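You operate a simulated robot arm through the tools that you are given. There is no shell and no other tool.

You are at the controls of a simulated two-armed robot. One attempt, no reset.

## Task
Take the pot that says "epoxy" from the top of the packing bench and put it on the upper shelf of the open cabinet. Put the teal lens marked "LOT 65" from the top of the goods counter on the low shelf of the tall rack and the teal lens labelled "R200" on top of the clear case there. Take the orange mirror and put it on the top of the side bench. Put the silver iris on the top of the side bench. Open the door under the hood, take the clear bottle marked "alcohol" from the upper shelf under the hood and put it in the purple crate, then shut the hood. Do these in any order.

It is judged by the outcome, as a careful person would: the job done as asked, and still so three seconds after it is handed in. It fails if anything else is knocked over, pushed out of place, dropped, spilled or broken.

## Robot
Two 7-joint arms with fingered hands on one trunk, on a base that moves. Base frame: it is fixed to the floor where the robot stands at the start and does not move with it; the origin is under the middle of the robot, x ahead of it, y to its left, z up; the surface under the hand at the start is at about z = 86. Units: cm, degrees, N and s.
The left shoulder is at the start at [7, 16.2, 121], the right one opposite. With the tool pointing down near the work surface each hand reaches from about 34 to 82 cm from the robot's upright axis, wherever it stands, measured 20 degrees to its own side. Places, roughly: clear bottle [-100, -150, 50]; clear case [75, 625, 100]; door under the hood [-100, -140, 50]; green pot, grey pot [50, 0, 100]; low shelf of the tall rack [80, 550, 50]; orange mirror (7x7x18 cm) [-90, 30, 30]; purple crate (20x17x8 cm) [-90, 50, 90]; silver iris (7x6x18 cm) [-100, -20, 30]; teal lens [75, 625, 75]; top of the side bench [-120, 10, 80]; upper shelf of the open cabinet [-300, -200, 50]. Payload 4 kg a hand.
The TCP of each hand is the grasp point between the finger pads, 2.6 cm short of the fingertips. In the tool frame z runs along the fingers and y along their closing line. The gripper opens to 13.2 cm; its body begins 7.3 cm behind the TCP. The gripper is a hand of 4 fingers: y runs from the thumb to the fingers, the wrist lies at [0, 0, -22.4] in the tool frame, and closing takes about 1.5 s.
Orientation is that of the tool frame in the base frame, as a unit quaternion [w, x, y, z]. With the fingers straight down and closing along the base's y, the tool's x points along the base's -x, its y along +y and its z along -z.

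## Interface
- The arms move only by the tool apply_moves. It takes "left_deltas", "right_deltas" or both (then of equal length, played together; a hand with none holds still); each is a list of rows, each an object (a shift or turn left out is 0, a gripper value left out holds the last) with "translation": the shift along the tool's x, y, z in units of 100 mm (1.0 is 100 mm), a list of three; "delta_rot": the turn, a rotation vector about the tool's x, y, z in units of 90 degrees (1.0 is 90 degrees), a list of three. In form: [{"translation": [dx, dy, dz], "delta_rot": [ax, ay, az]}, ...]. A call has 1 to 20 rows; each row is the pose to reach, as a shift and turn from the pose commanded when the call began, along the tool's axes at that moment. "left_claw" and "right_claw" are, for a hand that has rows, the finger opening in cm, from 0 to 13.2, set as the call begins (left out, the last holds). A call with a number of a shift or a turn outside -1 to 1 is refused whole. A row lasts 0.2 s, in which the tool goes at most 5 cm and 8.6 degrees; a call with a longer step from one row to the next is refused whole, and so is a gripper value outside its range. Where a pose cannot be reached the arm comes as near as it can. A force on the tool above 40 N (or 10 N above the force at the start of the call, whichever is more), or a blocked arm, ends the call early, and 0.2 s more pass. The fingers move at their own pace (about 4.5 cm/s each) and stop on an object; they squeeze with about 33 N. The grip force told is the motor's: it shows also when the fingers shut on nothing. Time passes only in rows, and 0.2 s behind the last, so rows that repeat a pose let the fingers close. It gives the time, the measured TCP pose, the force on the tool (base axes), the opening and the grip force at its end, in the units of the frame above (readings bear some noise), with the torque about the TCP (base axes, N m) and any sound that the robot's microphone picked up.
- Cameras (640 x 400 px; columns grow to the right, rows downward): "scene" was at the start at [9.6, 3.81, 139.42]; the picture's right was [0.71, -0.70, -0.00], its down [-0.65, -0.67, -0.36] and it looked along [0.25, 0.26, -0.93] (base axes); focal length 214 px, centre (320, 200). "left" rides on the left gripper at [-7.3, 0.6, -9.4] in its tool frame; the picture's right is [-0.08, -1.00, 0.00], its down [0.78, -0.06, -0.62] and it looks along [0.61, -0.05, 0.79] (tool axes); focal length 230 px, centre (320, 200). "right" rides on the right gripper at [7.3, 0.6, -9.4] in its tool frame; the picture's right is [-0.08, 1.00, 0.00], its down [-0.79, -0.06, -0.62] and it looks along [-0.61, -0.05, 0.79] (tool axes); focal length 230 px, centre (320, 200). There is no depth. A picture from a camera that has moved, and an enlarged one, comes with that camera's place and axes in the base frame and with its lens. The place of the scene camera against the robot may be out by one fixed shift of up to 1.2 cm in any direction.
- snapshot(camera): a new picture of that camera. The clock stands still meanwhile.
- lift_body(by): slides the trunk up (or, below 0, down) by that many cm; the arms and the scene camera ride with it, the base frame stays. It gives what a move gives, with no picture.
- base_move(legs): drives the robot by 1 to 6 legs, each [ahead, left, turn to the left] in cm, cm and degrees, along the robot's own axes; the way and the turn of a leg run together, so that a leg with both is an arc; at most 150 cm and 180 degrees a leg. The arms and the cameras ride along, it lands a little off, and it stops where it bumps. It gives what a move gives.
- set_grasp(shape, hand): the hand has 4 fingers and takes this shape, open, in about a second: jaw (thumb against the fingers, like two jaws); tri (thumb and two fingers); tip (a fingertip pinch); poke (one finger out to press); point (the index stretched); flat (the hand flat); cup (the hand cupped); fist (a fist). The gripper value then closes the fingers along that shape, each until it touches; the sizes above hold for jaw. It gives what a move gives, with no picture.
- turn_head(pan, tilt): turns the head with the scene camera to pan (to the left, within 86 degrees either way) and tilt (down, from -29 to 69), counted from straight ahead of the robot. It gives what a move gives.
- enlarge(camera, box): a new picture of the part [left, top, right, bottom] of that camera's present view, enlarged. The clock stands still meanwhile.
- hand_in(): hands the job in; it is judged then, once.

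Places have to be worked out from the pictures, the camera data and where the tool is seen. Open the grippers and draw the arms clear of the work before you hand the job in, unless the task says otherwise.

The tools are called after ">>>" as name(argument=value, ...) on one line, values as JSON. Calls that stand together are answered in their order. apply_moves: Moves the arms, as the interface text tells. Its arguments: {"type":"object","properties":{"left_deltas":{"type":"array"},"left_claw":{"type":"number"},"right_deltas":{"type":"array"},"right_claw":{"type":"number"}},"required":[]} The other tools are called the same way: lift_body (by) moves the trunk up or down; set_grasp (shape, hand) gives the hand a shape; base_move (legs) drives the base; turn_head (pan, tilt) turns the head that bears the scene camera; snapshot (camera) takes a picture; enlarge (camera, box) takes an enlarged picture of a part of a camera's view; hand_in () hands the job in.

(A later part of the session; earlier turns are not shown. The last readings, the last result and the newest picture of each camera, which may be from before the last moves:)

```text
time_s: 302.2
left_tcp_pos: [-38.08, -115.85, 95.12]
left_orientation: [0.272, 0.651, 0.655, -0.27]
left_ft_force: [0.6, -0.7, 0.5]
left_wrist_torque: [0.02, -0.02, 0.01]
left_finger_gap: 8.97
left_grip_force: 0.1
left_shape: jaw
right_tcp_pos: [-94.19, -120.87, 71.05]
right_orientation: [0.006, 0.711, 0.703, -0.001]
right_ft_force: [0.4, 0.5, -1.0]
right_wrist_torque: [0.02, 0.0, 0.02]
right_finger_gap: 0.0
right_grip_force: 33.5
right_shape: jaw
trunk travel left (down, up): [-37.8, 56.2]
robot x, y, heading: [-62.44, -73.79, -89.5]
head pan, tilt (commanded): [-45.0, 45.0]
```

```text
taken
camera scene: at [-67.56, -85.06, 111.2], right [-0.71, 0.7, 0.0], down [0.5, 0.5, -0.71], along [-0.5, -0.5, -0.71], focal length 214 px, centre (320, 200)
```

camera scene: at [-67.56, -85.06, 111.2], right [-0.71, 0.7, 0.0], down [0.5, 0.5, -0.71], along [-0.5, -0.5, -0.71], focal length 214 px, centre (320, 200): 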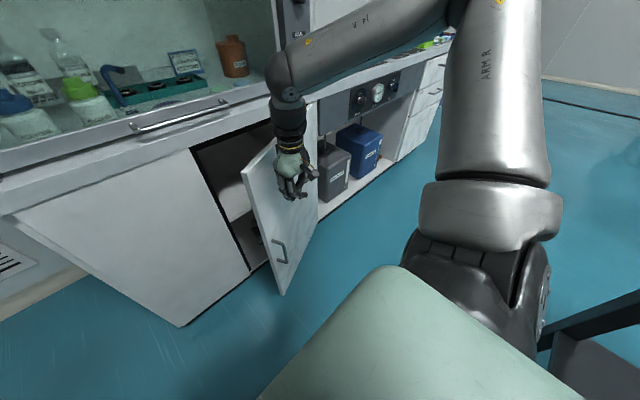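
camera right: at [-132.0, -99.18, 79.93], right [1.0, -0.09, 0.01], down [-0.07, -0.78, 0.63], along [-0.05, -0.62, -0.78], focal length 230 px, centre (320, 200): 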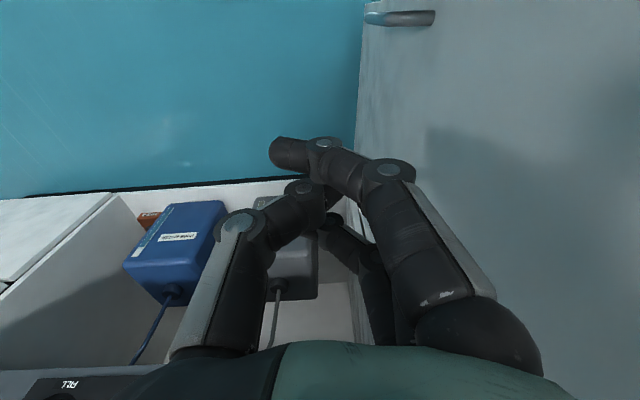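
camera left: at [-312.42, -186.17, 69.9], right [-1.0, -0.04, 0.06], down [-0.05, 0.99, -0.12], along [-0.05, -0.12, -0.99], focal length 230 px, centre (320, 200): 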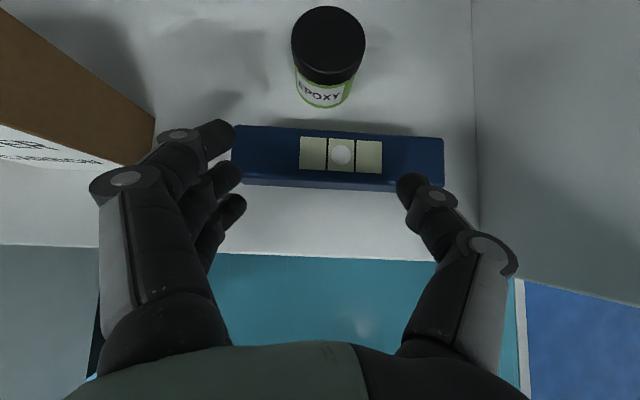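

The door is at about 30°. I'll lower the trunk 22 cm so my wrist stays below the counter edge for the final push, then continue.

>>> lift_body(by=-22)

>>> apply_moves(right_deltas=[{"translation": [-0.22, 0.0, 0]}, {"translation": [-0.45, 0.0, 0]}, {"translation": [-0.68, 0.0, 0]}, {"translation": [-0.9, 0.0, 0]}])

>>> snapshot(camera="scene")

```text
time_s: 304.5
left_tcp_pos: [-38.21, -115.85, 73.11]
left_orientation: [0.272, 0.652, 0.654, -0.271]
left_ft_force: [-0.5, 0.1, -0.2]
left_wrist_torque: [-0.02, 0.03, 0.02]
left_finger_gap: 9.0
left_grip_force: 0.2
left_shape: jaw
right_tcp_pos: [-94.15, -120.69, 49.18]
right_orientation: [0.006, 0.71, 0.704, -0.001]
right_ft_force: [0.0, -0.9, 0.1]
right_wrist_torque: [-0.01, -0.02, 0.02]
right_finger_gap: 0.01
right_grip_force: 33.9
right_shape: jaw
trunk travel left (down, up): [-15.8, 78.2]
robot x, y, heading: [-62.41, -73.98, -89.7]
head pan, tilt (commanded): [-45.0, 45.0]
```

```text
time_s: 305.5
left_tcp_pos: [-38.07, -115.87, 73.15]
left_orientation: [0.273, 0.651, 0.655, -0.271]
left_ft_force: [0.2, -0.1, -0.8]
left_wrist_torque: [0.03, -0.01, -0.02]
left_finger_gap: 8.98
left_grip_force: 0.1
left_shape: jaw
right_tcp_pos: [-94.36, -130.02, 49.15]
right_orientation: [0.006, 0.711, 0.703, -0.001]
right_ft_force: [0.5, -0.4, 0.2]
right_wrist_torque: [-0.01, 0.02, 0.04]
right_finger_gap: 0.01
right_grip_force: 33.0
right_shape: jaw
trunk travel left (down, up): [-15.8, 78.2]
robot x, y, heading: [-62.59, -73.85, -89.5]
head pan, tilt (commanded): [-45.0, 45.0]
```

```text
taken
camera scene: at [-67.64, -85.02, 89.2], right [-0.71, 0.7, 0.0], down [0.5, 0.5, -0.71], along [-0.5, -0.5, -0.71], focal length 214 px, centre (320, 200)
```

scene: 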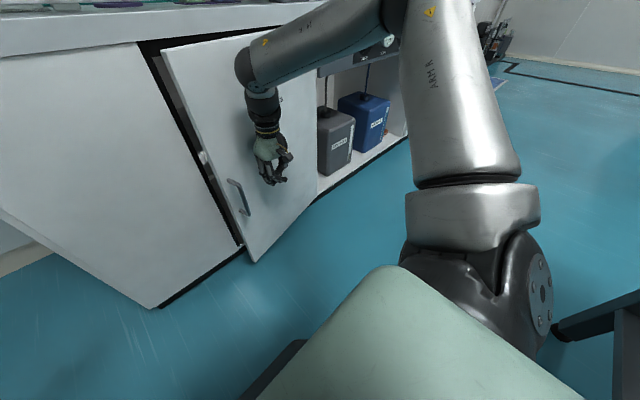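

Nearly closed. I'll lower another 12 cm to keep the wrist joint under the counter edge, then push the rest of the way.

>>> lift_body(by=-12)

>>> apply_moves(right_deltas=[{"translation": [-0.2, 0.0, 0]}, {"translation": [-0.4, 0.0, 0]}, {"translation": [-0.6, 0.0, 0]}, {"translation": [-0.75, 0.0, 0]}])

>>> snapshot(camera="scene")

```text
time_s: 307.0
left_tcp_pos: [-38.04, -115.83, 61.11]
left_orientation: [0.272, 0.651, 0.655, -0.27]
left_ft_force: [1.1, 0.1, -0.1]
left_wrist_torque: [0.01, 0.03, 0.02]
left_finger_gap: 8.98
left_grip_force: 0.1
left_shape: jaw
right_tcp_pos: [-94.33, -129.91, 37.19]
right_orientation: [0.007, 0.71, 0.704, -0.002]
right_ft_force: [1.0, 0.4, 0.1]
right_wrist_torque: [-0.02, 0.0, 0.01]
right_finger_gap: 0.01
right_grip_force: 33.7
right_shape: jaw
trunk travel left (down, up): [-3.8, 90.2]
robot x, y, heading: [-62.63, -73.73, -89.6]
head pan, tilt (commanded): [-45.0, 45.0]
```

```text
time_s: 308.0
left_tcp_pos: [-38.18, -115.86, 61.13]
left_orientation: [0.272, 0.651, 0.655, -0.27]
left_ft_force: [0.0, 0.2, -0.6]
left_wrist_torque: [-0.02, 0.03, 0.0]
left_finger_gap: 8.99
left_grip_force: 0.0
left_shape: jaw
right_tcp_pos: [-94.43, -137.37, 37.25]
right_orientation: [0.006, 0.71, 0.704, -0.001]
right_ft_force: [-0.7, 0.0, 0.2]
right_wrist_torque: [0.03, -0.02, -0.02]
right_finger_gap: 0.0
right_grip_force: 33.1
right_shape: jaw
trunk travel left (down, up): [-3.8, 90.2]
robot x, y, heading: [-62.88, -74.41, -89.4]
head pan, tilt (commanded): [-45.0, 45.0]
```

```text
taken
camera scene: at [-67.63, -85.0, 77.2], right [-0.71, 0.7, 0.0], down [0.5, 0.5, -0.71], along [-0.5, -0.5, -0.71], focal length 214 px, centre (320, 200)
```

scene: 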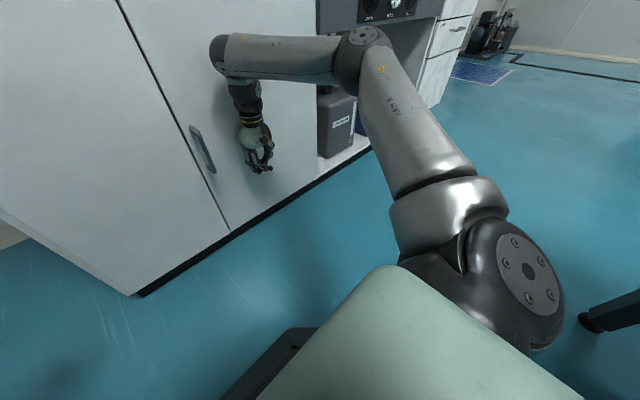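

The door looks shut. I'll press lightly until I feel it seated, and inspect the seam.

>>> apply_moves(right_deltas=[{"translation": [-0.1, 0.0, 0]}, {"translation": [-0.2, 0.0, 0]}, {"translation": [-0.3, 0.0, 0]}])

>>> enlarge(camera="scene", box=[80, 0, 340, 260])

```text
time_s: 308.8
left_tcp_pos: [-38.11, -115.86, 61.08]
left_orientation: [0.272, 0.651, 0.655, -0.271]
left_ft_force: [0.4, 0.8, -0.4]
left_wrist_torque: [0.01, 0.0, -0.04]
left_finger_gap: 8.99
left_grip_force: 0.1
left_shape: jaw
right_tcp_pos: [-94.92, -137.94, 36.89]
right_orientation: [0.008, 0.71, 0.704, -0.001]
right_ft_force: [-0.3, 0.1, -0.2]
right_wrist_torque: [0.01, 0.03, -0.01]
right_finger_gap: 0.02
right_grip_force: 33.0
right_shape: jaw
right hand out of reach, approached as far as the arm can: row 1, 2, 3
trunk travel left (down, up): [-3.8, 90.2]
robot x, y, heading: [-62.68, -74.09, -89.8]
head pan, tilt (commanded): [-45.0, 45.0]
```

```text
1.54 times, centred on (210, 130) of scene
camera zoom: at [-67.62, -84.99, 77.2], right [-0.71, 0.7, 0.0], down [0.5, 0.5, -0.71], along [-0.5, -0.5, -0.71], focal length 330 px, centre (489, 308)
```

zoom: 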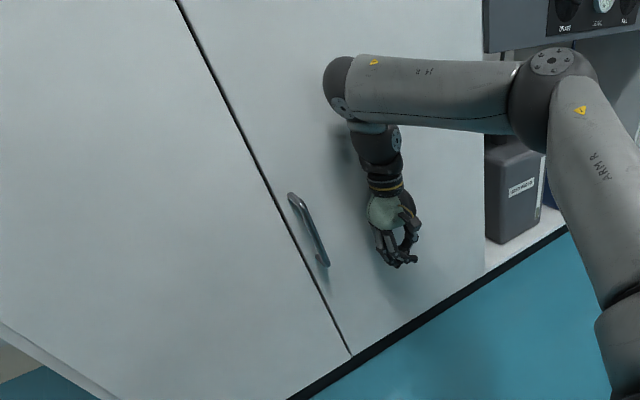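

The seam looks flush, but I felt no contact force. I'll nudge the base forward slightly to confirm the door is seated.

>>> base_move(legs=[[1.5, 0, 0]])

>>> base_move(legs=[[1.2, 0, 0]])

>>> enlarge(camera="scene", box=[80, 0, 340, 260])

```text
time_s: 309.6
left_tcp_pos: [-38.12, -117.32, 61.17]
left_orientation: [0.273, 0.651, 0.655, -0.27]
left_ft_force: [0.6, 0.0, 0.2]
left_wrist_torque: [0.0, 0.02, 0.03]
left_finger_gap: 8.96
left_grip_force: 0.2
left_shape: jaw
right_tcp_pos: [-95.03, -139.34, 36.85]
right_orientation: [0.009, 0.71, 0.704, -0.003]
right_ft_force: [0.0, -0.7, -0.3]
right_wrist_torque: [-0.02, -0.03, 0.02]
right_finger_gap: 0.0
right_grip_force: 32.7
right_shape: jaw
trunk travel left (down, up): [-3.8, 90.2]
robot x, y, heading: [-62.9, -75.36, -90.1]
head pan, tilt (commanded): [-45.0, 45.0]
```

```text
time_s: 310.4
left_tcp_pos: [-38.24, -117.95, 61.26]
left_orientation: [0.273, 0.652, 0.653, -0.272]
left_ft_force: [-0.1, -0.4, 0.5]
left_wrist_torque: [-0.02, 0.01, 0.02]
left_finger_gap: 8.98
left_grip_force: 0.1
left_shape: jaw
right_tcp_pos: [-95.03, -139.36, 37.03]
right_orientation: [0.004, 0.71, 0.704, 0.0]
right_ft_force: [1.4, 0.6, -0.3]
right_wrist_torque: [-0.14, 0.02, 0.01]
right_finger_gap: 0.04
right_grip_force: 32.6
right_shape: jaw
trunk travel left (down, up): [-3.8, 90.2]
robot x, y, heading: [-62.5, -75.89, -89.9]
head pan, tilt (commanded): [-45.0, 45.0]
stopped in leg 1: the robot was blocked; the commanded pose is now the measured one
```

```text
1.54 times, centred on (210, 130) of scene
camera zoom: at [-67.58, -86.98, 77.23], right [-0.71, 0.71, 0.0], down [0.5, 0.5, -0.71], along [-0.5, -0.5, -0.71], focal length 330 px, centre (489, 308)
```

zoom: 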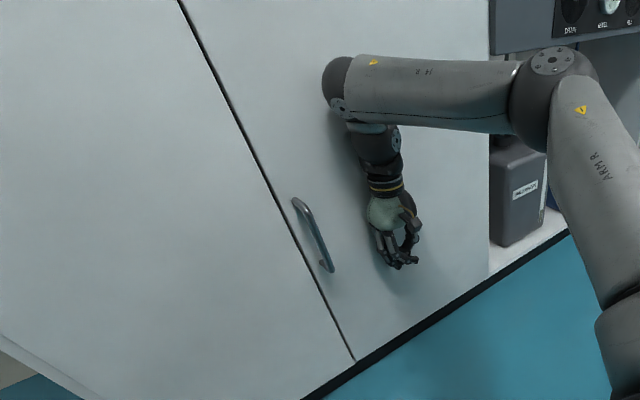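

The base was blocked by the seated door, so it is fully shut. I'll back off slightly, retract the right hand, and raise the trunk before turning around.

>>> base_move(legs=[[-5, 0, 0]])

>>> apply_moves(right_deltas=[{"translation": [0.33, 0.1, 0]}, {"translation": [0.66, 0.2, 0]}, {"translation": [1.0, 0.3, 0]}])

>>> lift_body(by=40)

>>> apply_moves(right_deltas=[{"translation": [0.33, 0.2, 0]}, {"translation": [0.66, 0.4, 0]}, {"translation": [1.0, 0.6, 0]}])

>>> lift_body(by=28)

>>> snapshot(camera="scene")

```text
time_s: 311.3
left_tcp_pos: [-38.18, -112.93, 61.23]
left_orientation: [0.272, 0.653, 0.653, -0.271]
left_ft_force: [0.3, 0.5, 0.8]
left_wrist_torque: [0.02, 0.04, 0.0]
left_finger_gap: 8.95
left_grip_force: 0.0
left_shape: jaw
right_tcp_pos: [-95.12, -134.28, 36.71]
right_orientation: [0.003, 0.711, 0.703, 0.002]
right_ft_force: [-0.3, -0.4, 0.8]
right_wrist_torque: [0.02, 0.06, 0.01]
right_finger_gap: 0.01
right_grip_force: 32.8
right_shape: jaw
trunk travel left (down, up): [-3.8, 90.2]
robot x, y, heading: [-62.42, -71.08, -89.7]
head pan, tilt (commanded): [-45.0, 45.0]
```

```text
time_s: 312.1
left_tcp_pos: [-38.32, -112.83, 61.24]
left_orientation: [0.272, 0.652, 0.653, -0.272]
left_ft_force: [0.0, 0.4, 0.3]
left_wrist_torque: [-0.02, -0.01, 0.04]
left_finger_gap: 8.98
left_grip_force: 0.2
left_shape: jaw
right_tcp_pos: [-91.98, -124.24, 36.8]
right_orientation: [0.003, 0.711, 0.703, 0.002]
right_ft_force: [0.0, 0.2, 0.5]
right_wrist_torque: [-0.02, 0.02, -0.02]
right_finger_gap: 0.0
right_grip_force: 32.8
right_shape: jaw
trunk travel left (down, up): [-3.8, 90.2]
robot x, y, heading: [-62.66, -70.5, -90.0]
head pan, tilt (commanded): [-45.0, 45.0]
```

```text
time_s: 315.9
left_tcp_pos: [-38.29, -113.01, 101.07]
left_orientation: [0.272, 0.652, 0.654, -0.271]
left_ft_force: [0.5, 0.4, -0.4]
left_wrist_torque: [-0.03, -0.01, 0.01]
left_finger_gap: 8.98
left_grip_force: 0.0
left_shape: jaw
right_tcp_pos: [-92.16, -124.23, 76.76]
right_orientation: [0.002, 0.712, 0.702, 0.001]
right_ft_force: [-0.2, -1.3, 0.0]
right_wrist_torque: [0.05, 0.01, 0.0]
right_finger_gap: 0.0
right_grip_force: 33.2
right_shape: jaw
trunk travel left (down, up): [-43.8, 50.2]
robot x, y, heading: [-62.69, -70.87, -89.8]
head pan, tilt (commanded): [-45.0, 45.0]
```

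```text
time_s: 316.8
left_tcp_pos: [-38.11, -112.71, 101.25]
left_orientation: [0.272, 0.653, 0.653, -0.271]
left_ft_force: [-0.6, 0.8, -0.3]
left_wrist_torque: [-0.02, 0.01, -0.01]
left_finger_gap: 9.01
left_grip_force: 0.1
left_shape: jaw
right_tcp_pos: [-85.99, -114.17, 76.99]
right_orientation: [0.003, 0.711, 0.704, 0.001]
right_ft_force: [-0.4, 0.3, -0.7]
right_wrist_torque: [0.01, 0.02, 0.03]
right_finger_gap: 0.0
right_grip_force: 32.8
right_shape: jaw
trunk travel left (down, up): [-43.8, 50.2]
robot x, y, heading: [-62.72, -70.95, -89.9]
head pan, tilt (commanded): [-45.0, 45.0]
```

```text
time_s: 319.6
left_tcp_pos: [-38.23, -112.86, 129.06]
left_orientation: [0.273, 0.652, 0.654, -0.272]
left_ft_force: [0.4, 0.3, -0.3]
left_wrist_torque: [0.05, 0.0, 0.02]
left_finger_gap: 9.01
left_grip_force: 0.0
left_shape: jaw
right_tcp_pos: [-85.85, -114.23, 104.76]
right_orientation: [0.003, 0.711, 0.703, 0.001]
right_ft_force: [0.0, 0.3, -0.2]
right_wrist_torque: [0.01, 0.0, 0.0]
right_finger_gap: 0.0
right_grip_force: 33.3
right_shape: jaw
trunk travel left (down, up): [-71.8, 22.2]
robot x, y, heading: [-62.45, -71.25, -89.9]
head pan, tilt (commanded): [-45.0, 45.0]
```

```text
taken
camera scene: at [-67.63, -81.95, 145.2], right [-0.71, 0.71, 0.0], down [0.5, 0.5, -0.71], along [-0.5, -0.5, -0.71], focal length 214 px, centre (320, 200)
```

scene: 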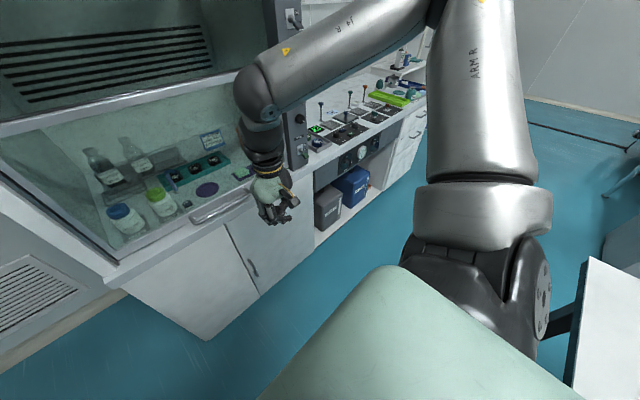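

The door is shut flush. I'll move east a little, turn around to face north, and then slide west to the south end of the side bench.

>>> base_move(legs=[[4, 22, 0], [0, 0, 90], [0, 0, 90]])

>>> base_move(legs=[[-17, 0, 0], [0, 46, 0]])

>>> turn_head(pan=10, tilt=45)

>>> snapshot(camera="scene")

```text
time_s: 328.9
left_tcp_pos: [-63.64, -32.44, 129.2]
left_orientation: [0.275, -0.644, 0.661, 0.268]
left_ft_force: [0.2, -0.2, 0.0]
left_wrist_torque: [0.01, 0.03, 0.01]
left_finger_gap: 8.99
left_grip_force: 0.1
left_shape: jaw
right_tcp_pos: [-15.86, -32.29, 104.87]
right_orientation: [-0.002, -0.694, 0.72, 0.003]
right_ft_force: [0.0, 0.3, -0.2]
right_wrist_torque: [-0.01, 0.0, 0.01]
right_finger_gap: 0.0
right_grip_force: 32.7
right_shape: jaw
trunk travel left (down, up): [-71.8, 22.2]
robot x, y, heading: [-40.55, -74.95, 88.6]
head pan, tilt (commanded): [-45.0, 45.0]
```

```text
time_s: 332.8
left_tcp_pos: [-110.82, -48.03, 129.2]
left_orientation: [0.275, -0.643, 0.663, 0.268]
left_ft_force: [0.0, 0.7, -0.7]
left_wrist_torque: [-0.02, 0.0, -0.02]
left_finger_gap: 9.01
left_grip_force: 0.2
left_shape: jaw
right_tcp_pos: [-63.11, -48.1, 104.94]
right_orientation: [-0.001, -0.692, 0.722, 0.002]
right_ft_force: [0.3, -0.6, 0.6]
right_wrist_torque: [0.01, 0.0, 0.02]
right_finger_gap: 0.01
right_grip_force: 32.7
right_shape: jaw
trunk travel left (down, up): [-71.8, 22.2]
robot x, y, heading: [-87.84, -91.09, 88.2]
head pan, tilt (commanded): [-45.0, 45.0]
```

```text
time_s: 334.0
left_tcp_pos: [-110.84, -47.97, 129.16]
left_orientation: [0.275, -0.643, 0.663, 0.268]
left_ft_force: [-1.1, 0.1, 0.8]
left_wrist_torque: [0.01, 0.01, 0.02]
left_finger_gap: 8.99
left_grip_force: 0.0
left_shape: jaw
right_tcp_pos: [-63.19, -48.12, 104.82]
right_orientation: [-0.001, -0.692, 0.722, 0.002]
right_ft_force: [0.7, -1.1, 0.4]
right_wrist_torque: [-0.01, -0.02, 0.01]
right_finger_gap: 0.01
right_grip_force: 32.6
right_shape: jaw
trunk travel left (down, up): [-71.8, 22.2]
robot x, y, heading: [-87.69, -90.78, 88.0]
head pan, tilt (commanded): [10.0, 45.0]
```

```text
taken
camera scene: at [-88.25, -77.8, 145.2], right [0.99, 0.14, 0.0], down [0.1, -0.7, -0.71], along [-0.1, 0.7, -0.71], focal length 214 px, centre (320, 200)
```

scene: 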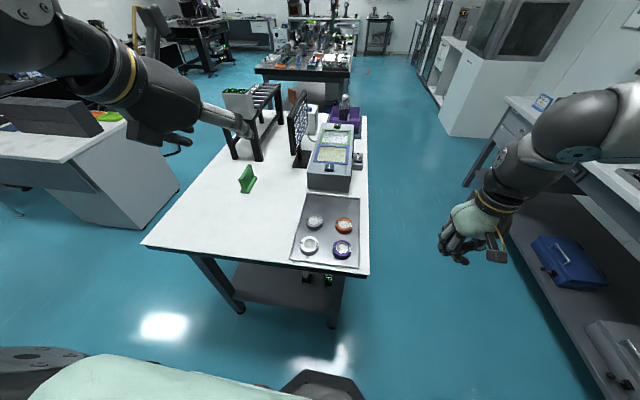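

I have a clear view of the bench's south end: the area left of the tray, around (-123, -35), is free for the iris. I'll straighten the heading, lower the trunk fully, and set the left hand to the pickup pose.

>>> base_move(legs=[[-4, -4, 2]])

>>> lift_body(by=-40)

>>> lift_body(by=-31)

>>> apply_moves(left_deltas=[{"translation": [0.24, 0, 0.24], "delta_rot": [0, -0.083, 0]}, {"translation": [0.47, 0, 0.47], "delta_rot": [0, -0.167, 0]}, {"translation": [0.707, 0, 0.707], "delta_rot": [0, -0.167, 0]}], left_claw=7)

>>> snapshot(camera="left")

>>> turn_head(pan=10, tilt=25)

>>> snapshot(camera="scene")

```text
time_s: 335.0
left_tcp_pos: [-108.85, -52.64, 128.93]
left_orientation: [-0.271, 0.656, -0.651, -0.27]
left_ft_force: [0.2, -0.1, 0.7]
left_wrist_torque: [-0.01, -0.01, -0.06]
left_finger_gap: 8.96
left_grip_force: 0.1
left_shape: jaw
right_tcp_pos: [-61.08, -51.07, 104.69]
right_orientation: [-0.001, -0.705, 0.709, 0.001]
right_ft_force: [-0.2, 0.3, -0.1]
right_wrist_torque: [-0.05, -0.02, 0.04]
right_finger_gap: 0.0
right_grip_force: 33.2
right_shape: jaw
trunk travel left (down, up): [-71.8, 22.2]
robot x, y, heading: [-84.28, -95.18, 90.4]
head pan, tilt (commanded): [10.0, 45.0]
```

```text
time_s: 338.8
left_tcp_pos: [-108.52, -52.88, 89.16]
left_orientation: [-0.27, 0.655, -0.651, -0.273]
left_ft_force: [-0.2, 0.1, -0.2]
left_wrist_torque: [-0.04, 0.01, -0.02]
left_finger_gap: 8.97
left_grip_force: 0.1
left_shape: jaw
right_tcp_pos: [-60.83, -51.42, 64.71]
right_orientation: [-0.001, -0.704, 0.711, 0.002]
right_ft_force: [0.5, 1.2, 0.0]
right_wrist_torque: [0.0, 0.01, 0.0]
right_finger_gap: 0.01
right_grip_force: 32.9
right_shape: jaw
trunk travel left (down, up): [-31.8, 62.2]
robot x, y, heading: [-84.07, -94.54, 90.4]
head pan, tilt (commanded): [10.0, 45.0]
```

```text
time_s: 341.9
left_tcp_pos: [-108.45, -52.86, 58.15]
left_orientation: [-0.27, 0.655, -0.651, -0.272]
left_ft_force: [0.6, -0.3, 0.2]
left_wrist_torque: [0.0, 0.03, 0.03]
left_finger_gap: 8.98
left_grip_force: 0.1
left_shape: jaw
right_tcp_pos: [-60.75, -51.25, 33.85]
right_orientation: [0.0, -0.705, 0.709, 0.002]
right_ft_force: [-0.2, 0.6, 1.0]
right_wrist_torque: [0.05, 0.04, -0.01]
right_finger_gap: 0.03
right_grip_force: 32.9
right_shape: jaw
trunk travel left (down, up): [-0.8, 93.2]
robot x, y, heading: [-84.02, -94.63, 90.2]
head pan, tilt (commanded): [10.0, 45.0]
```

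```text
time_s: 342.7
left_tcp_pos: [-109.22, -43.25, 53.27]
left_orientation: [-0.357, 0.611, -0.608, -0.36]
left_ft_force: [0.2, 1.7, -6.1]
left_wrist_torque: [0.42, -0.02, -0.01]
left_finger_gap: 7.02
left_grip_force: 0.1
left_shape: jaw
left hand out of reach, approached as far as the arm can: row 1, 2, 3
right_tcp_pos: [-60.76, -51.33, 33.75]
right_orientation: [-0.002, -0.704, 0.711, 0.002]
right_ft_force: [-0.1, -0.2, 0.2]
right_wrist_torque: [0.02, 0.02, -0.02]
right_finger_gap: 0.0
right_grip_force: 33.2
right_shape: jaw
trunk travel left (down, up): [-0.8, 93.2]
robot x, y, heading: [-84.49, -94.45, 90.1]
head pan, tilt (commanded): [10.0, 45.0]
```

```text
taken
camera left: at [-109.69, -47.76, 64.26], right [1.0, 0.04, 0.07], down [0.07, -0.92, -0.39], along [0.04, 0.39, -0.92], focal length 230 px, centre (320, 200)
```

left: 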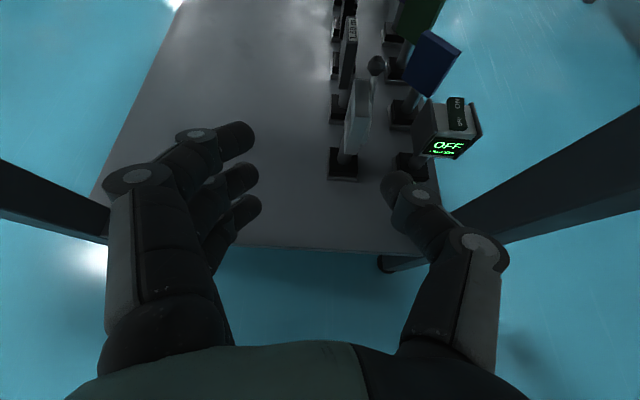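

```text
time_s: 343.5
left_tcp_pos: [-109.05, -43.39, 54.02]
left_orientation: [-0.362, 0.608, -0.606, -0.363]
left_ft_force: [0.6, 0.4, 0.5]
left_wrist_torque: [0.0, -0.01, 0.05]
left_finger_gap: 7.01
left_grip_force: 0.1
left_shape: jaw
right_tcp_pos: [-60.84, -51.35, 33.91]
right_orientation: [-0.001, -0.704, 0.71, 0.003]
right_ft_force: [-0.4, -0.3, 0.6]
right_wrist_torque: [0.03, -0.02, -0.02]
right_finger_gap: 0.0
right_grip_force: 33.2
right_shape: jaw
trunk travel left (down, up): [-0.8, 93.2]
robot x, y, heading: [-83.8, -95.23, 90.7]
head pan, tilt (commanded): [10.0, 25.0]
```

```text
taken
camera scene: at [-85.03, -80.83, 77.25], right [0.98, 0.18, 0.0], down [0.08, -0.42, -0.91], along [-0.16, 0.89, -0.42], focal length 214 px, centre (320, 200)
```

scene: 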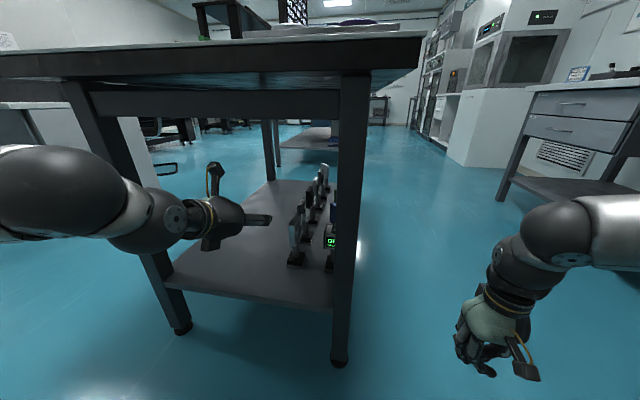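

The iris (silver, at the south end of the back row) has its base near (-104, -24.5). The hand needs more reach to get low, so I'll back the base up 8 cm, then move the hand forward and down outside the rack.

>>> base_move(legs=[[-8.5, 0, 0]])

>>> apply_moves(left_deltas=[{"translation": [0.17, -0.15, 0.32]}, {"translation": [0.34, -0.3, 0.64]}, {"translation": [0.505, -0.45, 0.957]}])

>>> apply_moves(left_deltas=[{"translation": [0.29, 0, 0.16]}, {"translation": [0.58, 0, 0.31]}, {"translation": [0.88, 0, 0.477]}])

>>> snapshot(camera="left")

>>> snapshot(camera="scene")

```text
time_s: 344.6
left_tcp_pos: [-108.97, -51.96, 52.69]
left_orientation: [-0.353, 0.614, -0.61, -0.355]
left_ft_force: [0.3, 0.1, 0.1]
left_wrist_torque: [0.01, -0.02, 0.02]
left_finger_gap: 7.0
left_grip_force: 0.1
left_shape: jaw
right_tcp_pos: [-60.77, -60.06, 33.78]
right_orientation: [-0.001, -0.704, 0.71, 0.003]
right_ft_force: [-0.1, 0.3, 0.2]
right_wrist_torque: [0.01, 0.01, -0.01]
right_finger_gap: 0.0
right_grip_force: 33.1
right_shape: jaw
trunk travel left (down, up): [-0.8, 93.2]
robot x, y, heading: [-84.14, -103.22, 90.1]
head pan, tilt (commanded): [10.0, 25.0]
```

```text
time_s: 345.4
left_tcp_pos: [-104.46, -46.25, 43.58]
left_orientation: [-0.354, 0.613, -0.61, -0.355]
left_ft_force: [0.5, -0.2, -0.2]
left_wrist_torque: [0.0, -0.04, -0.01]
left_finger_gap: 7.03
left_grip_force: 0.1
left_shape: jaw
right_tcp_pos: [-60.77, -60.09, 33.86]
right_orientation: [-0.001, -0.703, 0.711, 0.002]
right_ft_force: [0.1, -1.0, 0.5]
right_wrist_torque: [0.04, 0.01, -0.04]
right_finger_gap: 0.02
right_grip_force: 33.1
right_shape: jaw
trunk travel left (down, up): [-0.8, 93.2]
robot x, y, heading: [-83.89, -103.43, 90.2]
head pan, tilt (commanded): [10.0, 25.0]
```

```text
time_s: 346.2
left_tcp_pos: [-104.7, -46.5, 33.73]
left_orientation: [-0.354, 0.613, -0.611, -0.355]
left_ft_force: [0.7, 0.5, 0.1]
left_wrist_torque: [0.01, 0.01, -0.02]
left_finger_gap: 7.03
left_grip_force: 0.1
left_shape: jaw
right_tcp_pos: [-60.77, -60.02, 33.96]
right_orientation: [-0.002, -0.704, 0.71, 0.003]
right_ft_force: [0.3, 0.1, -0.1]
right_wrist_torque: [0.0, 0.0, 0.03]
right_finger_gap: 0.0
right_grip_force: 33.0
right_shape: jaw
trunk travel left (down, up): [-0.8, 93.2]
robot x, y, heading: [-83.88, -103.21, 90.3]
head pan, tilt (commanded): [10.0, 25.0]
```

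```text
taken
camera left: at [-105.17, -50.81, 44.82], right [1.0, 0.04, 0.07], down [0.07, -0.93, -0.37], along [0.05, 0.38, -0.93], focal length 230 px, centre (320, 200)
```

left: 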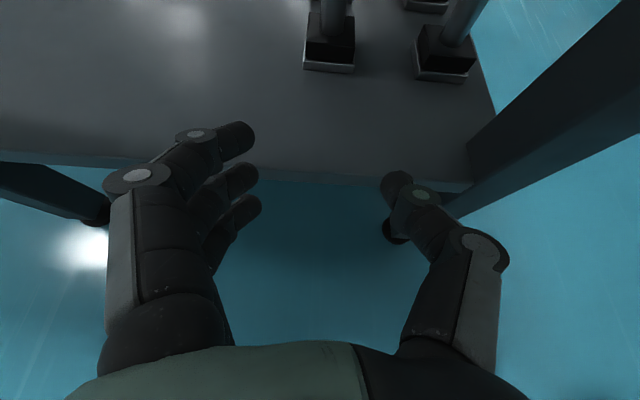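

```text
taken
camera scene: at [-84.98, -89.45, 77.27], right [0.98, 0.18, 0.0], down [0.07, -0.42, -0.91], along [-0.16, 0.89, -0.42], focal length 214 px, centre (320, 200)
```

scene: 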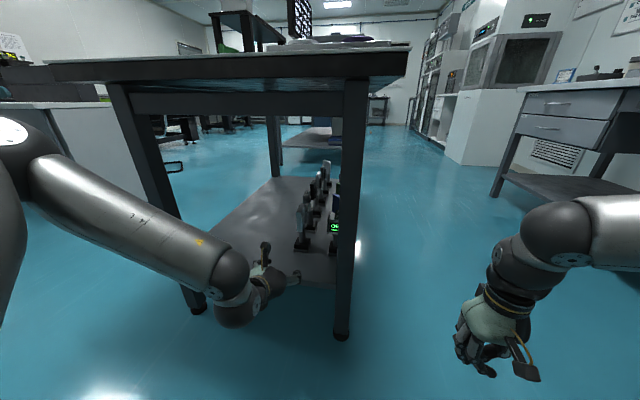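

The left-hand camera bracket would come close to the iris head at this tilt. I'll level the hand further (about 78° from vertical) so the bracket stays behind the head, and check that the pose is reachable.

>>> apply_moves(left_deltas=[{"translation": [0, -0.02, 0], "delta_rot": [0, -0.067, 0]}, {"translation": [0, -0.04, 0], "delta_rot": [0, -0.133, 0]}, {"translation": [0, -0.06, 0], "delta_rot": [0, -0.2, 0]}, {"translation": [0, -0.06, 0], "delta_rot": [0, -0.2, 0]}])

>>> snapshot(camera="left")

```text
time_s: 347.2
left_tcp_pos: [-104.0, -46.22, 33.64]
left_orientation: [-0.445, 0.55, -0.547, -0.447]
left_ft_force: [-0.2, -0.5, -0.1]
left_wrist_torque: [0.04, -0.01, -0.02]
left_finger_gap: 7.02
left_grip_force: 0.1
left_shape: jaw
right_tcp_pos: [-60.72, -59.95, 33.84]
right_orientation: [-0.001, -0.704, 0.71, 0.003]
right_ft_force: [-0.7, 0.2, 0.2]
right_wrist_torque: [0.0, 0.0, 0.04]
right_finger_gap: 0.01
right_grip_force: 32.9
right_shape: jaw
trunk travel left (down, up): [-0.8, 93.2]
robot x, y, heading: [-84.06, -103.06, 90.1]
head pan, tilt (commanded): [10.0, 25.0]
```

```text
taken
camera left: at [-104.5, -53.89, 42.84], right [1.0, 0.02, 0.08], down [0.06, -0.76, -0.64], along [0.05, 0.65, -0.76], focal length 230 px, centre (320, 200)
```

left: 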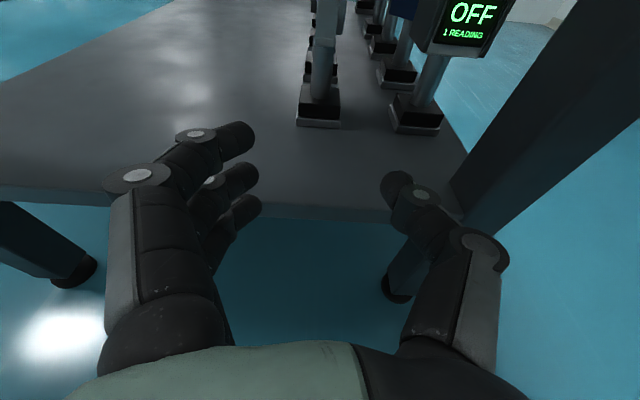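

The pose is reachable, and the camera now trails 8 cm behind. The iris post is at about (-103.7, -24.1). I'll drive forward 11 cm and check.

>>> base_move(legs=[[11, 0, 0]])

>>> snapshot(camera="left")

>>> snapshot(camera="scene")

```text
time_s: 348.4
left_tcp_pos: [-103.89, -35.71, 33.8]
left_orientation: [-0.445, 0.55, -0.548, -0.446]
left_ft_force: [-0.7, 1.1, 0.1]
left_wrist_torque: [-0.02, -0.01, 0.03]
left_finger_gap: 7.03
left_grip_force: 0.1
left_shape: jaw
right_tcp_pos: [-60.71, -49.28, 33.69]
right_orientation: [-0.001, -0.704, 0.71, 0.002]
right_ft_force: [0.6, 0.4, 0.0]
right_wrist_torque: [0.0, 0.02, 0.02]
right_finger_gap: 0.01
right_grip_force: 32.5
right_shape: jaw
trunk travel left (down, up): [-0.8, 93.2]
robot x, y, heading: [-83.76, -92.47, 90.4]
head pan, tilt (commanded): [10.0, 25.0]
```

```text
taken
camera left: at [-104.51, -43.13, 42.84], right [1.0, 0.02, 0.08], down [0.06, -0.76, -0.64], along [0.05, 0.64, -0.76], focal length 230 px, centre (320, 200)
```

left: 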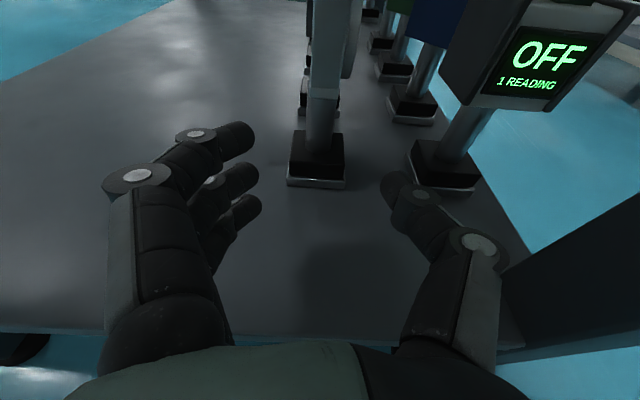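

```text
taken
camera scene: at [-85.01, -78.7, 77.26], right [0.98, 0.18, 0.0], down [0.07, -0.42, -0.91], along [-0.16, 0.89, -0.42], focal length 214 px, centre (320, 200)
```

scene: 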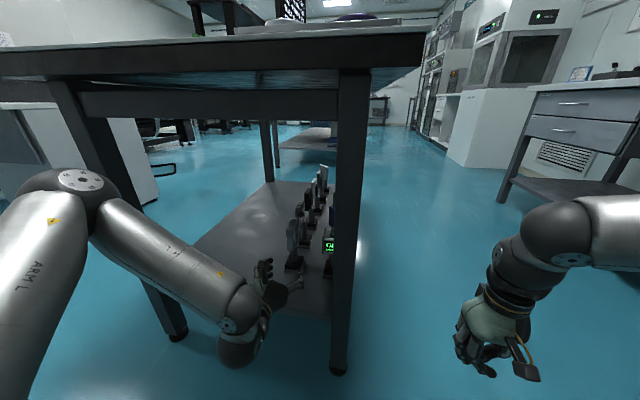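

The post is centred between the fingers at about (-103.6, -24.2), with the base top near z 29. I'll lower to z≈32 and advance the remaining 11.4 cm in two stages.

>>> lift_body(by=-0.7)

>>> apply_moves(left_deltas=[{"translation": [0.05, -0.02, 0.2]}, {"translation": [0.0, -0.02, 0.4]}, {"translation": [-0.027, -0.03, 0.608]}, {"translation": [-0.027, -0.03, 0.608]}])

>>> snapshot(camera="left")

>>> enlarge(camera="scene", box=[220, 160, 360, 340])

```text
time_s: 348.9
left_tcp_pos: [-103.96, -35.52, 33.0]
left_orientation: [-0.444, 0.551, -0.548, -0.446]
left_ft_force: [-0.6, -0.3, -0.7]
left_wrist_torque: [-0.01, -0.03, -0.01]
left_finger_gap: 7.01
left_grip_force: 0.1
left_shape: jaw
right_tcp_pos: [-60.77, -49.27, 33.09]
right_orientation: [-0.001, -0.704, 0.71, 0.002]
right_ft_force: [0.5, -0.2, -0.6]
right_wrist_torque: [0.02, -0.01, 0.0]
right_finger_gap: 0.0
right_grip_force: 33.0
right_shape: jaw
trunk travel left (down, up): [-0.1, 93.9]
robot x, y, heading: [-83.89, -93.16, 90.1]
head pan, tilt (commanded): [10.0, 25.0]
```

```text
time_s: 349.9
left_tcp_pos: [-103.68, -34.89, 29.6]
left_orientation: [-0.415, 0.577, -0.559, -0.426]
left_ft_force: [0.7, 0.3, 0.9]
left_wrist_torque: [0.0, 0.01, 0.03]
left_finger_gap: 7.0
left_grip_force: 0.1
left_shape: jaw
left hand out of reach, approached as far as the arm can: row 1, 2, 3
right_tcp_pos: [-60.8, -49.29, 33.14]
right_orientation: [-0.002, -0.704, 0.71, 0.003]
right_ft_force: [0.4, -0.1, -0.6]
right_wrist_torque: [-0.01, 0.05, -0.01]
right_finger_gap: 0.0
right_grip_force: 32.6
right_shape: jaw
trunk travel left (down, up): [-0.1, 93.9]
robot x, y, heading: [-84.29, -92.36, 90.3]
head pan, tilt (commanded): [10.0, 25.0]
```

```text
taken
camera left: at [-104.08, -41.62, 39.33], right [1.0, 0.06, 0.08], down [0.09, -0.82, -0.57], along [0.03, 0.57, -0.82], focal length 230 px, centre (320, 200)
```

left: 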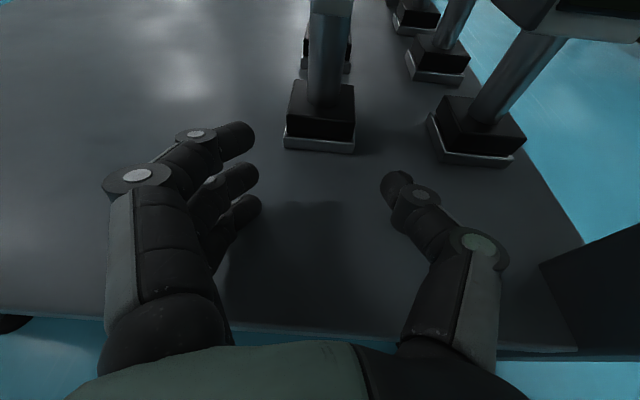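

```text
2.22 times, centred on (290, 250) of scene
camera zoom: at [-85.02, -78.69, 76.56], right [0.98, 0.18, 0.0], down [0.07, -0.42, -0.91], along [-0.16, 0.89, -0.42], focal length 477 px, centre (387, 89)
```

zoom: 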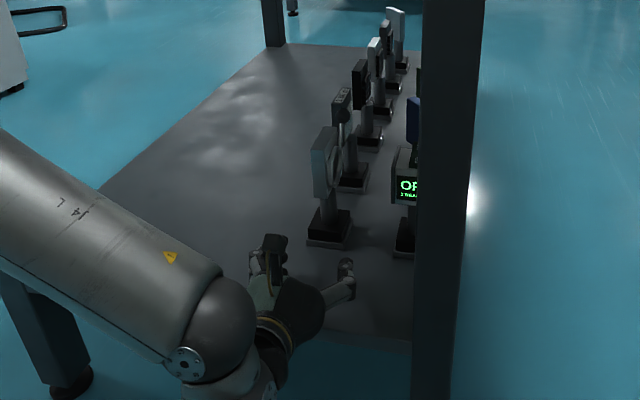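

The arm hit its limit and dropped to z 29.6 with a slight pitch change. I'll raise the trunk 2.3 cm and use the base for the remaining forward motion, in two steps.

>>> lift_body(by=2.3)

>>> base_move(legs=[[5.5, 0, 0]])

>>> snapshot(camera="left")

>>> enlarge(camera="scene", box=[220, 160, 360, 340])

```text
time_s: 350.6
left_tcp_pos: [-103.76, -34.89, 31.88]
left_orientation: [-0.415, 0.578, -0.559, -0.427]
left_ft_force: [-0.1, 0.9, 0.1]
left_wrist_torque: [0.01, -0.01, -0.01]
left_finger_gap: 7.04
left_grip_force: 0.2
left_shape: jaw
right_tcp_pos: [-60.79, -49.1, 35.42]
right_orientation: [-0.001, -0.704, 0.71, 0.002]
right_ft_force: [0.3, 0.7, -0.3]
right_wrist_torque: [-0.03, -0.02, -0.01]
right_finger_gap: 0.02
right_grip_force: 32.9
right_shape: jaw
trunk travel left (down, up): [-2.4, 91.6]
robot x, y, heading: [-83.89, -92.94, 90.1]
head pan, tilt (commanded): [10.0, 25.0]
```

```text
time_s: 351.6
left_tcp_pos: [-103.68, -29.37, 31.96]
left_orientation: [-0.415, 0.577, -0.559, -0.427]
left_ft_force: [0.6, 0.8, 0.5]
left_wrist_torque: [0.0, -0.03, -0.01]
left_finger_gap: 6.99
left_grip_force: 0.0
left_shape: jaw
right_tcp_pos: [-60.8, -43.62, 35.4]
right_orientation: [-0.002, -0.704, 0.71, 0.003]
right_ft_force: [1.0, 0.0, -0.8]
right_wrist_torque: [0.0, 0.02, 0.02]
right_finger_gap: 0.0
right_grip_force: 32.7
right_shape: jaw
trunk travel left (down, up): [-2.4, 91.6]
robot x, y, heading: [-84.03, -87.43, 90.0]
head pan, tilt (commanded): [10.0, 25.0]
```

```text
taken
camera left: at [-104.06, -36.05, 41.66], right [1.0, 0.06, 0.08], down [0.09, -0.82, -0.57], along [0.03, 0.57, -0.82], focal length 230 px, centre (320, 200)
```

left: 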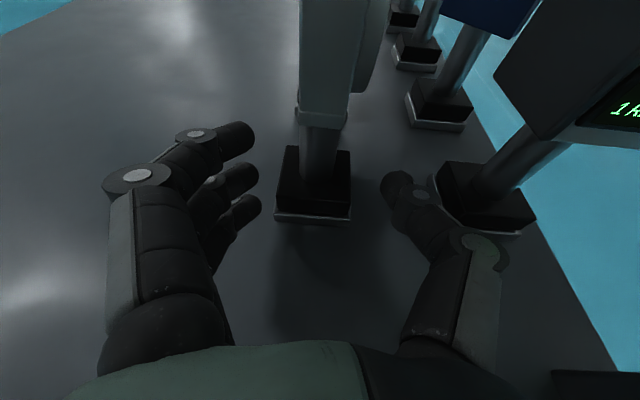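

```text
2.22 times, centred on (290, 250) of scene
camera zoom: at [-85.02, -73.14, 78.86], right [0.98, 0.18, 0.0], down [0.07, -0.42, -0.91], along [-0.16, 0.89, -0.42], focal length 477 px, centre (387, 89)
```

zoom: 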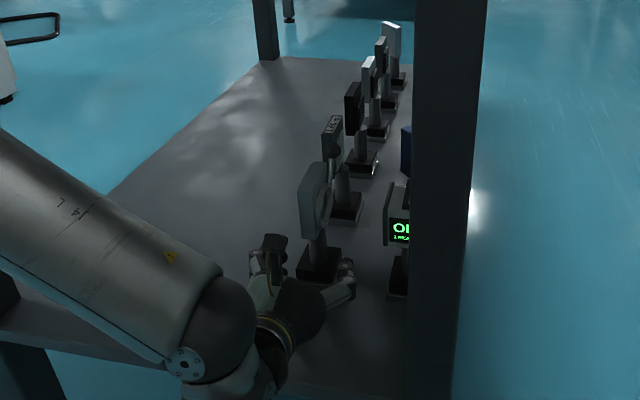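

The iris post is centred, its head bottom is near z 35.3, and the camera bracket will keep about 2 cm from the head. I'll advance the final 4.3 cm and close.

>>> base_move(legs=[[4.3, 0, 0]])

>>> snapshot(camera="left")

```text
time_s: 352.5
left_tcp_pos: [-103.74, -25.12, 31.91]
left_orientation: [-0.414, 0.578, -0.56, -0.426]
left_ft_force: [0.6, -0.3, 0.4]
left_wrist_torque: [0.01, -0.01, -0.01]
left_finger_gap: 7.03
left_grip_force: 0.1
left_shape: jaw
right_tcp_pos: [-60.76, -39.26, 35.51]
right_orientation: [-0.002, -0.704, 0.71, 0.003]
right_ft_force: [-0.5, 0.5, 0.1]
right_wrist_torque: [-0.02, -0.01, -0.03]
right_finger_gap: 0.0
right_grip_force: 33.4
right_shape: jaw
trunk travel left (down, up): [-2.4, 91.6]
robot x, y, heading: [-84.1, -82.88, 90.2]
head pan, tilt (commanded): [10.0, 25.0]
```

```text
taken
camera left: at [-104.09, -31.77, 41.66], right [1.0, 0.06, 0.08], down [0.09, -0.82, -0.57], along [0.03, 0.57, -0.82], focal length 230 px, centre (320, 200)
```

left: 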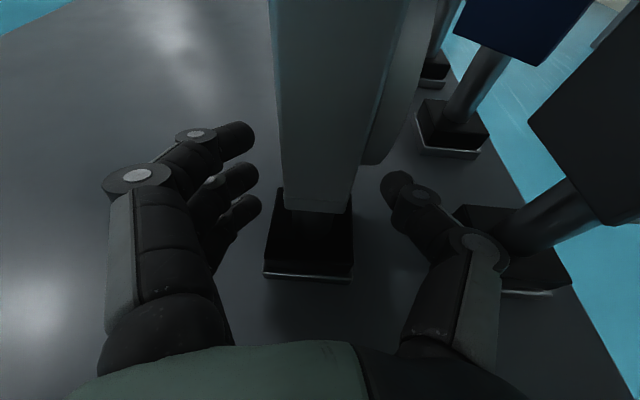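

Positioned. Closing on the iris post.

>>> apply_moves(left_deltas=[{"translation": [0, 0, 0]}, {"translation": [0, 0, 0]}, {"translation": [0, 0, 0]}, {"translation": [0, 0, 0]}, {"translation": [0, 0, 0]}, {"translation": [0, 0, 0]}, {"translation": [0, 0, 0]}, {"translation": [0, 0, 0]}], left_claw=0)

>>> snapshot(camera="left")

>>> lift_body(by=2)

>>> snapshot(camera="left")

>>> enlarge(camera="scene", box=[220, 160, 360, 340])

```text
time_s: 354.3
left_tcp_pos: [-103.74, -24.89, 31.86]
left_orientation: [-0.415, 0.578, -0.559, -0.427]
left_ft_force: [0.6, 0.9, -1.0]
left_wrist_torque: [-0.03, -0.01, 0.01]
left_finger_gap: 0.86
left_grip_force: 33.0
left_shape: jaw
right_tcp_pos: [-60.77, -39.38, 35.44]
right_orientation: [0.0, -0.704, 0.711, 0.003]
right_ft_force: [-0.2, 0.2, -0.1]
right_wrist_torque: [0.0, -0.01, -0.02]
right_finger_gap: 0.02
right_grip_force: 32.6
right_shape: jaw
trunk travel left (down, up): [-2.4, 91.6]
robot x, y, heading: [-83.94, -82.97, 90.3]
head pan, tilt (commanded): [10.0, 25.0]
```

```text
taken
camera left: at [-104.09, -31.76, 41.65], right [1.0, 0.06, 0.08], down [0.09, -0.82, -0.57], along [0.03, 0.57, -0.82], focal length 230 px, centre (320, 200)
```

left: 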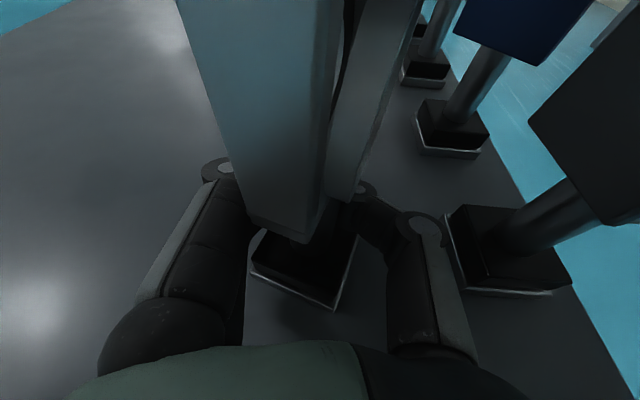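

```text
time_s: 354.9
left_tcp_pos: [-103.72, -25.09, 33.74]
left_orientation: [-0.414, 0.578, -0.559, -0.426]
left_ft_force: [0.8, -0.1, -4.6]
left_wrist_torque: [0.02, -0.01, -0.01]
left_finger_gap: 0.83
left_grip_force: 33.3
left_shape: jaw
right_tcp_pos: [-60.71, -39.28, 37.41]
right_orientation: [-0.002, -0.704, 0.71, 0.002]
right_ft_force: [0.7, -0.8, 0.6]
right_wrist_torque: [-0.01, 0.01, 0.0]
right_finger_gap: 0.0
right_grip_force: 33.3
right_shape: jaw
trunk travel left (down, up): [-4.4, 89.6]
robot x, y, heading: [-84.32, -82.33, 90.1]
head pan, tilt (commanded): [10.0, 25.0]
```

```text
taken
camera left: at [-104.11, -31.76, 43.59], right [1.0, 0.06, 0.08], down [0.09, -0.82, -0.57], along [0.03, 0.57, -0.82], focal length 230 px, centre (320, 200)
```

left: 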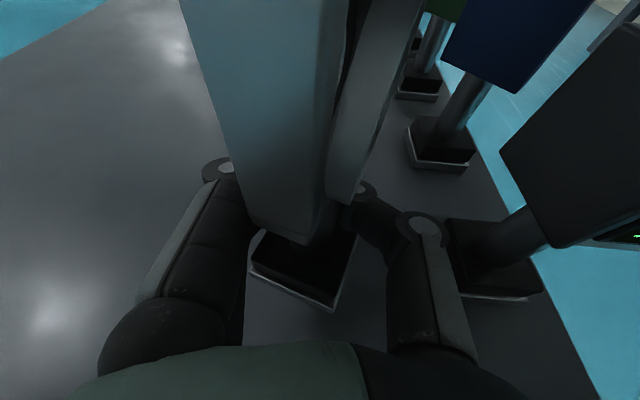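

```text
2.22 times, centred on (290, 250) of scene
camera zoom: at [-85.05, -68.8, 80.85], right [0.98, 0.18, 0.0], down [0.07, -0.42, -0.91], along [-0.16, 0.89, -0.42], focal length 477 px, centre (387, 89)
```

zoom: 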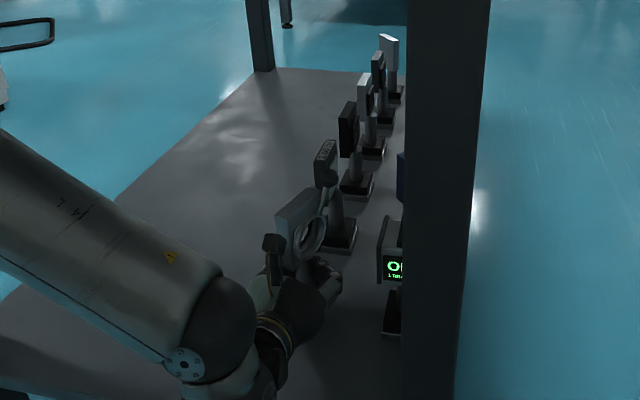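

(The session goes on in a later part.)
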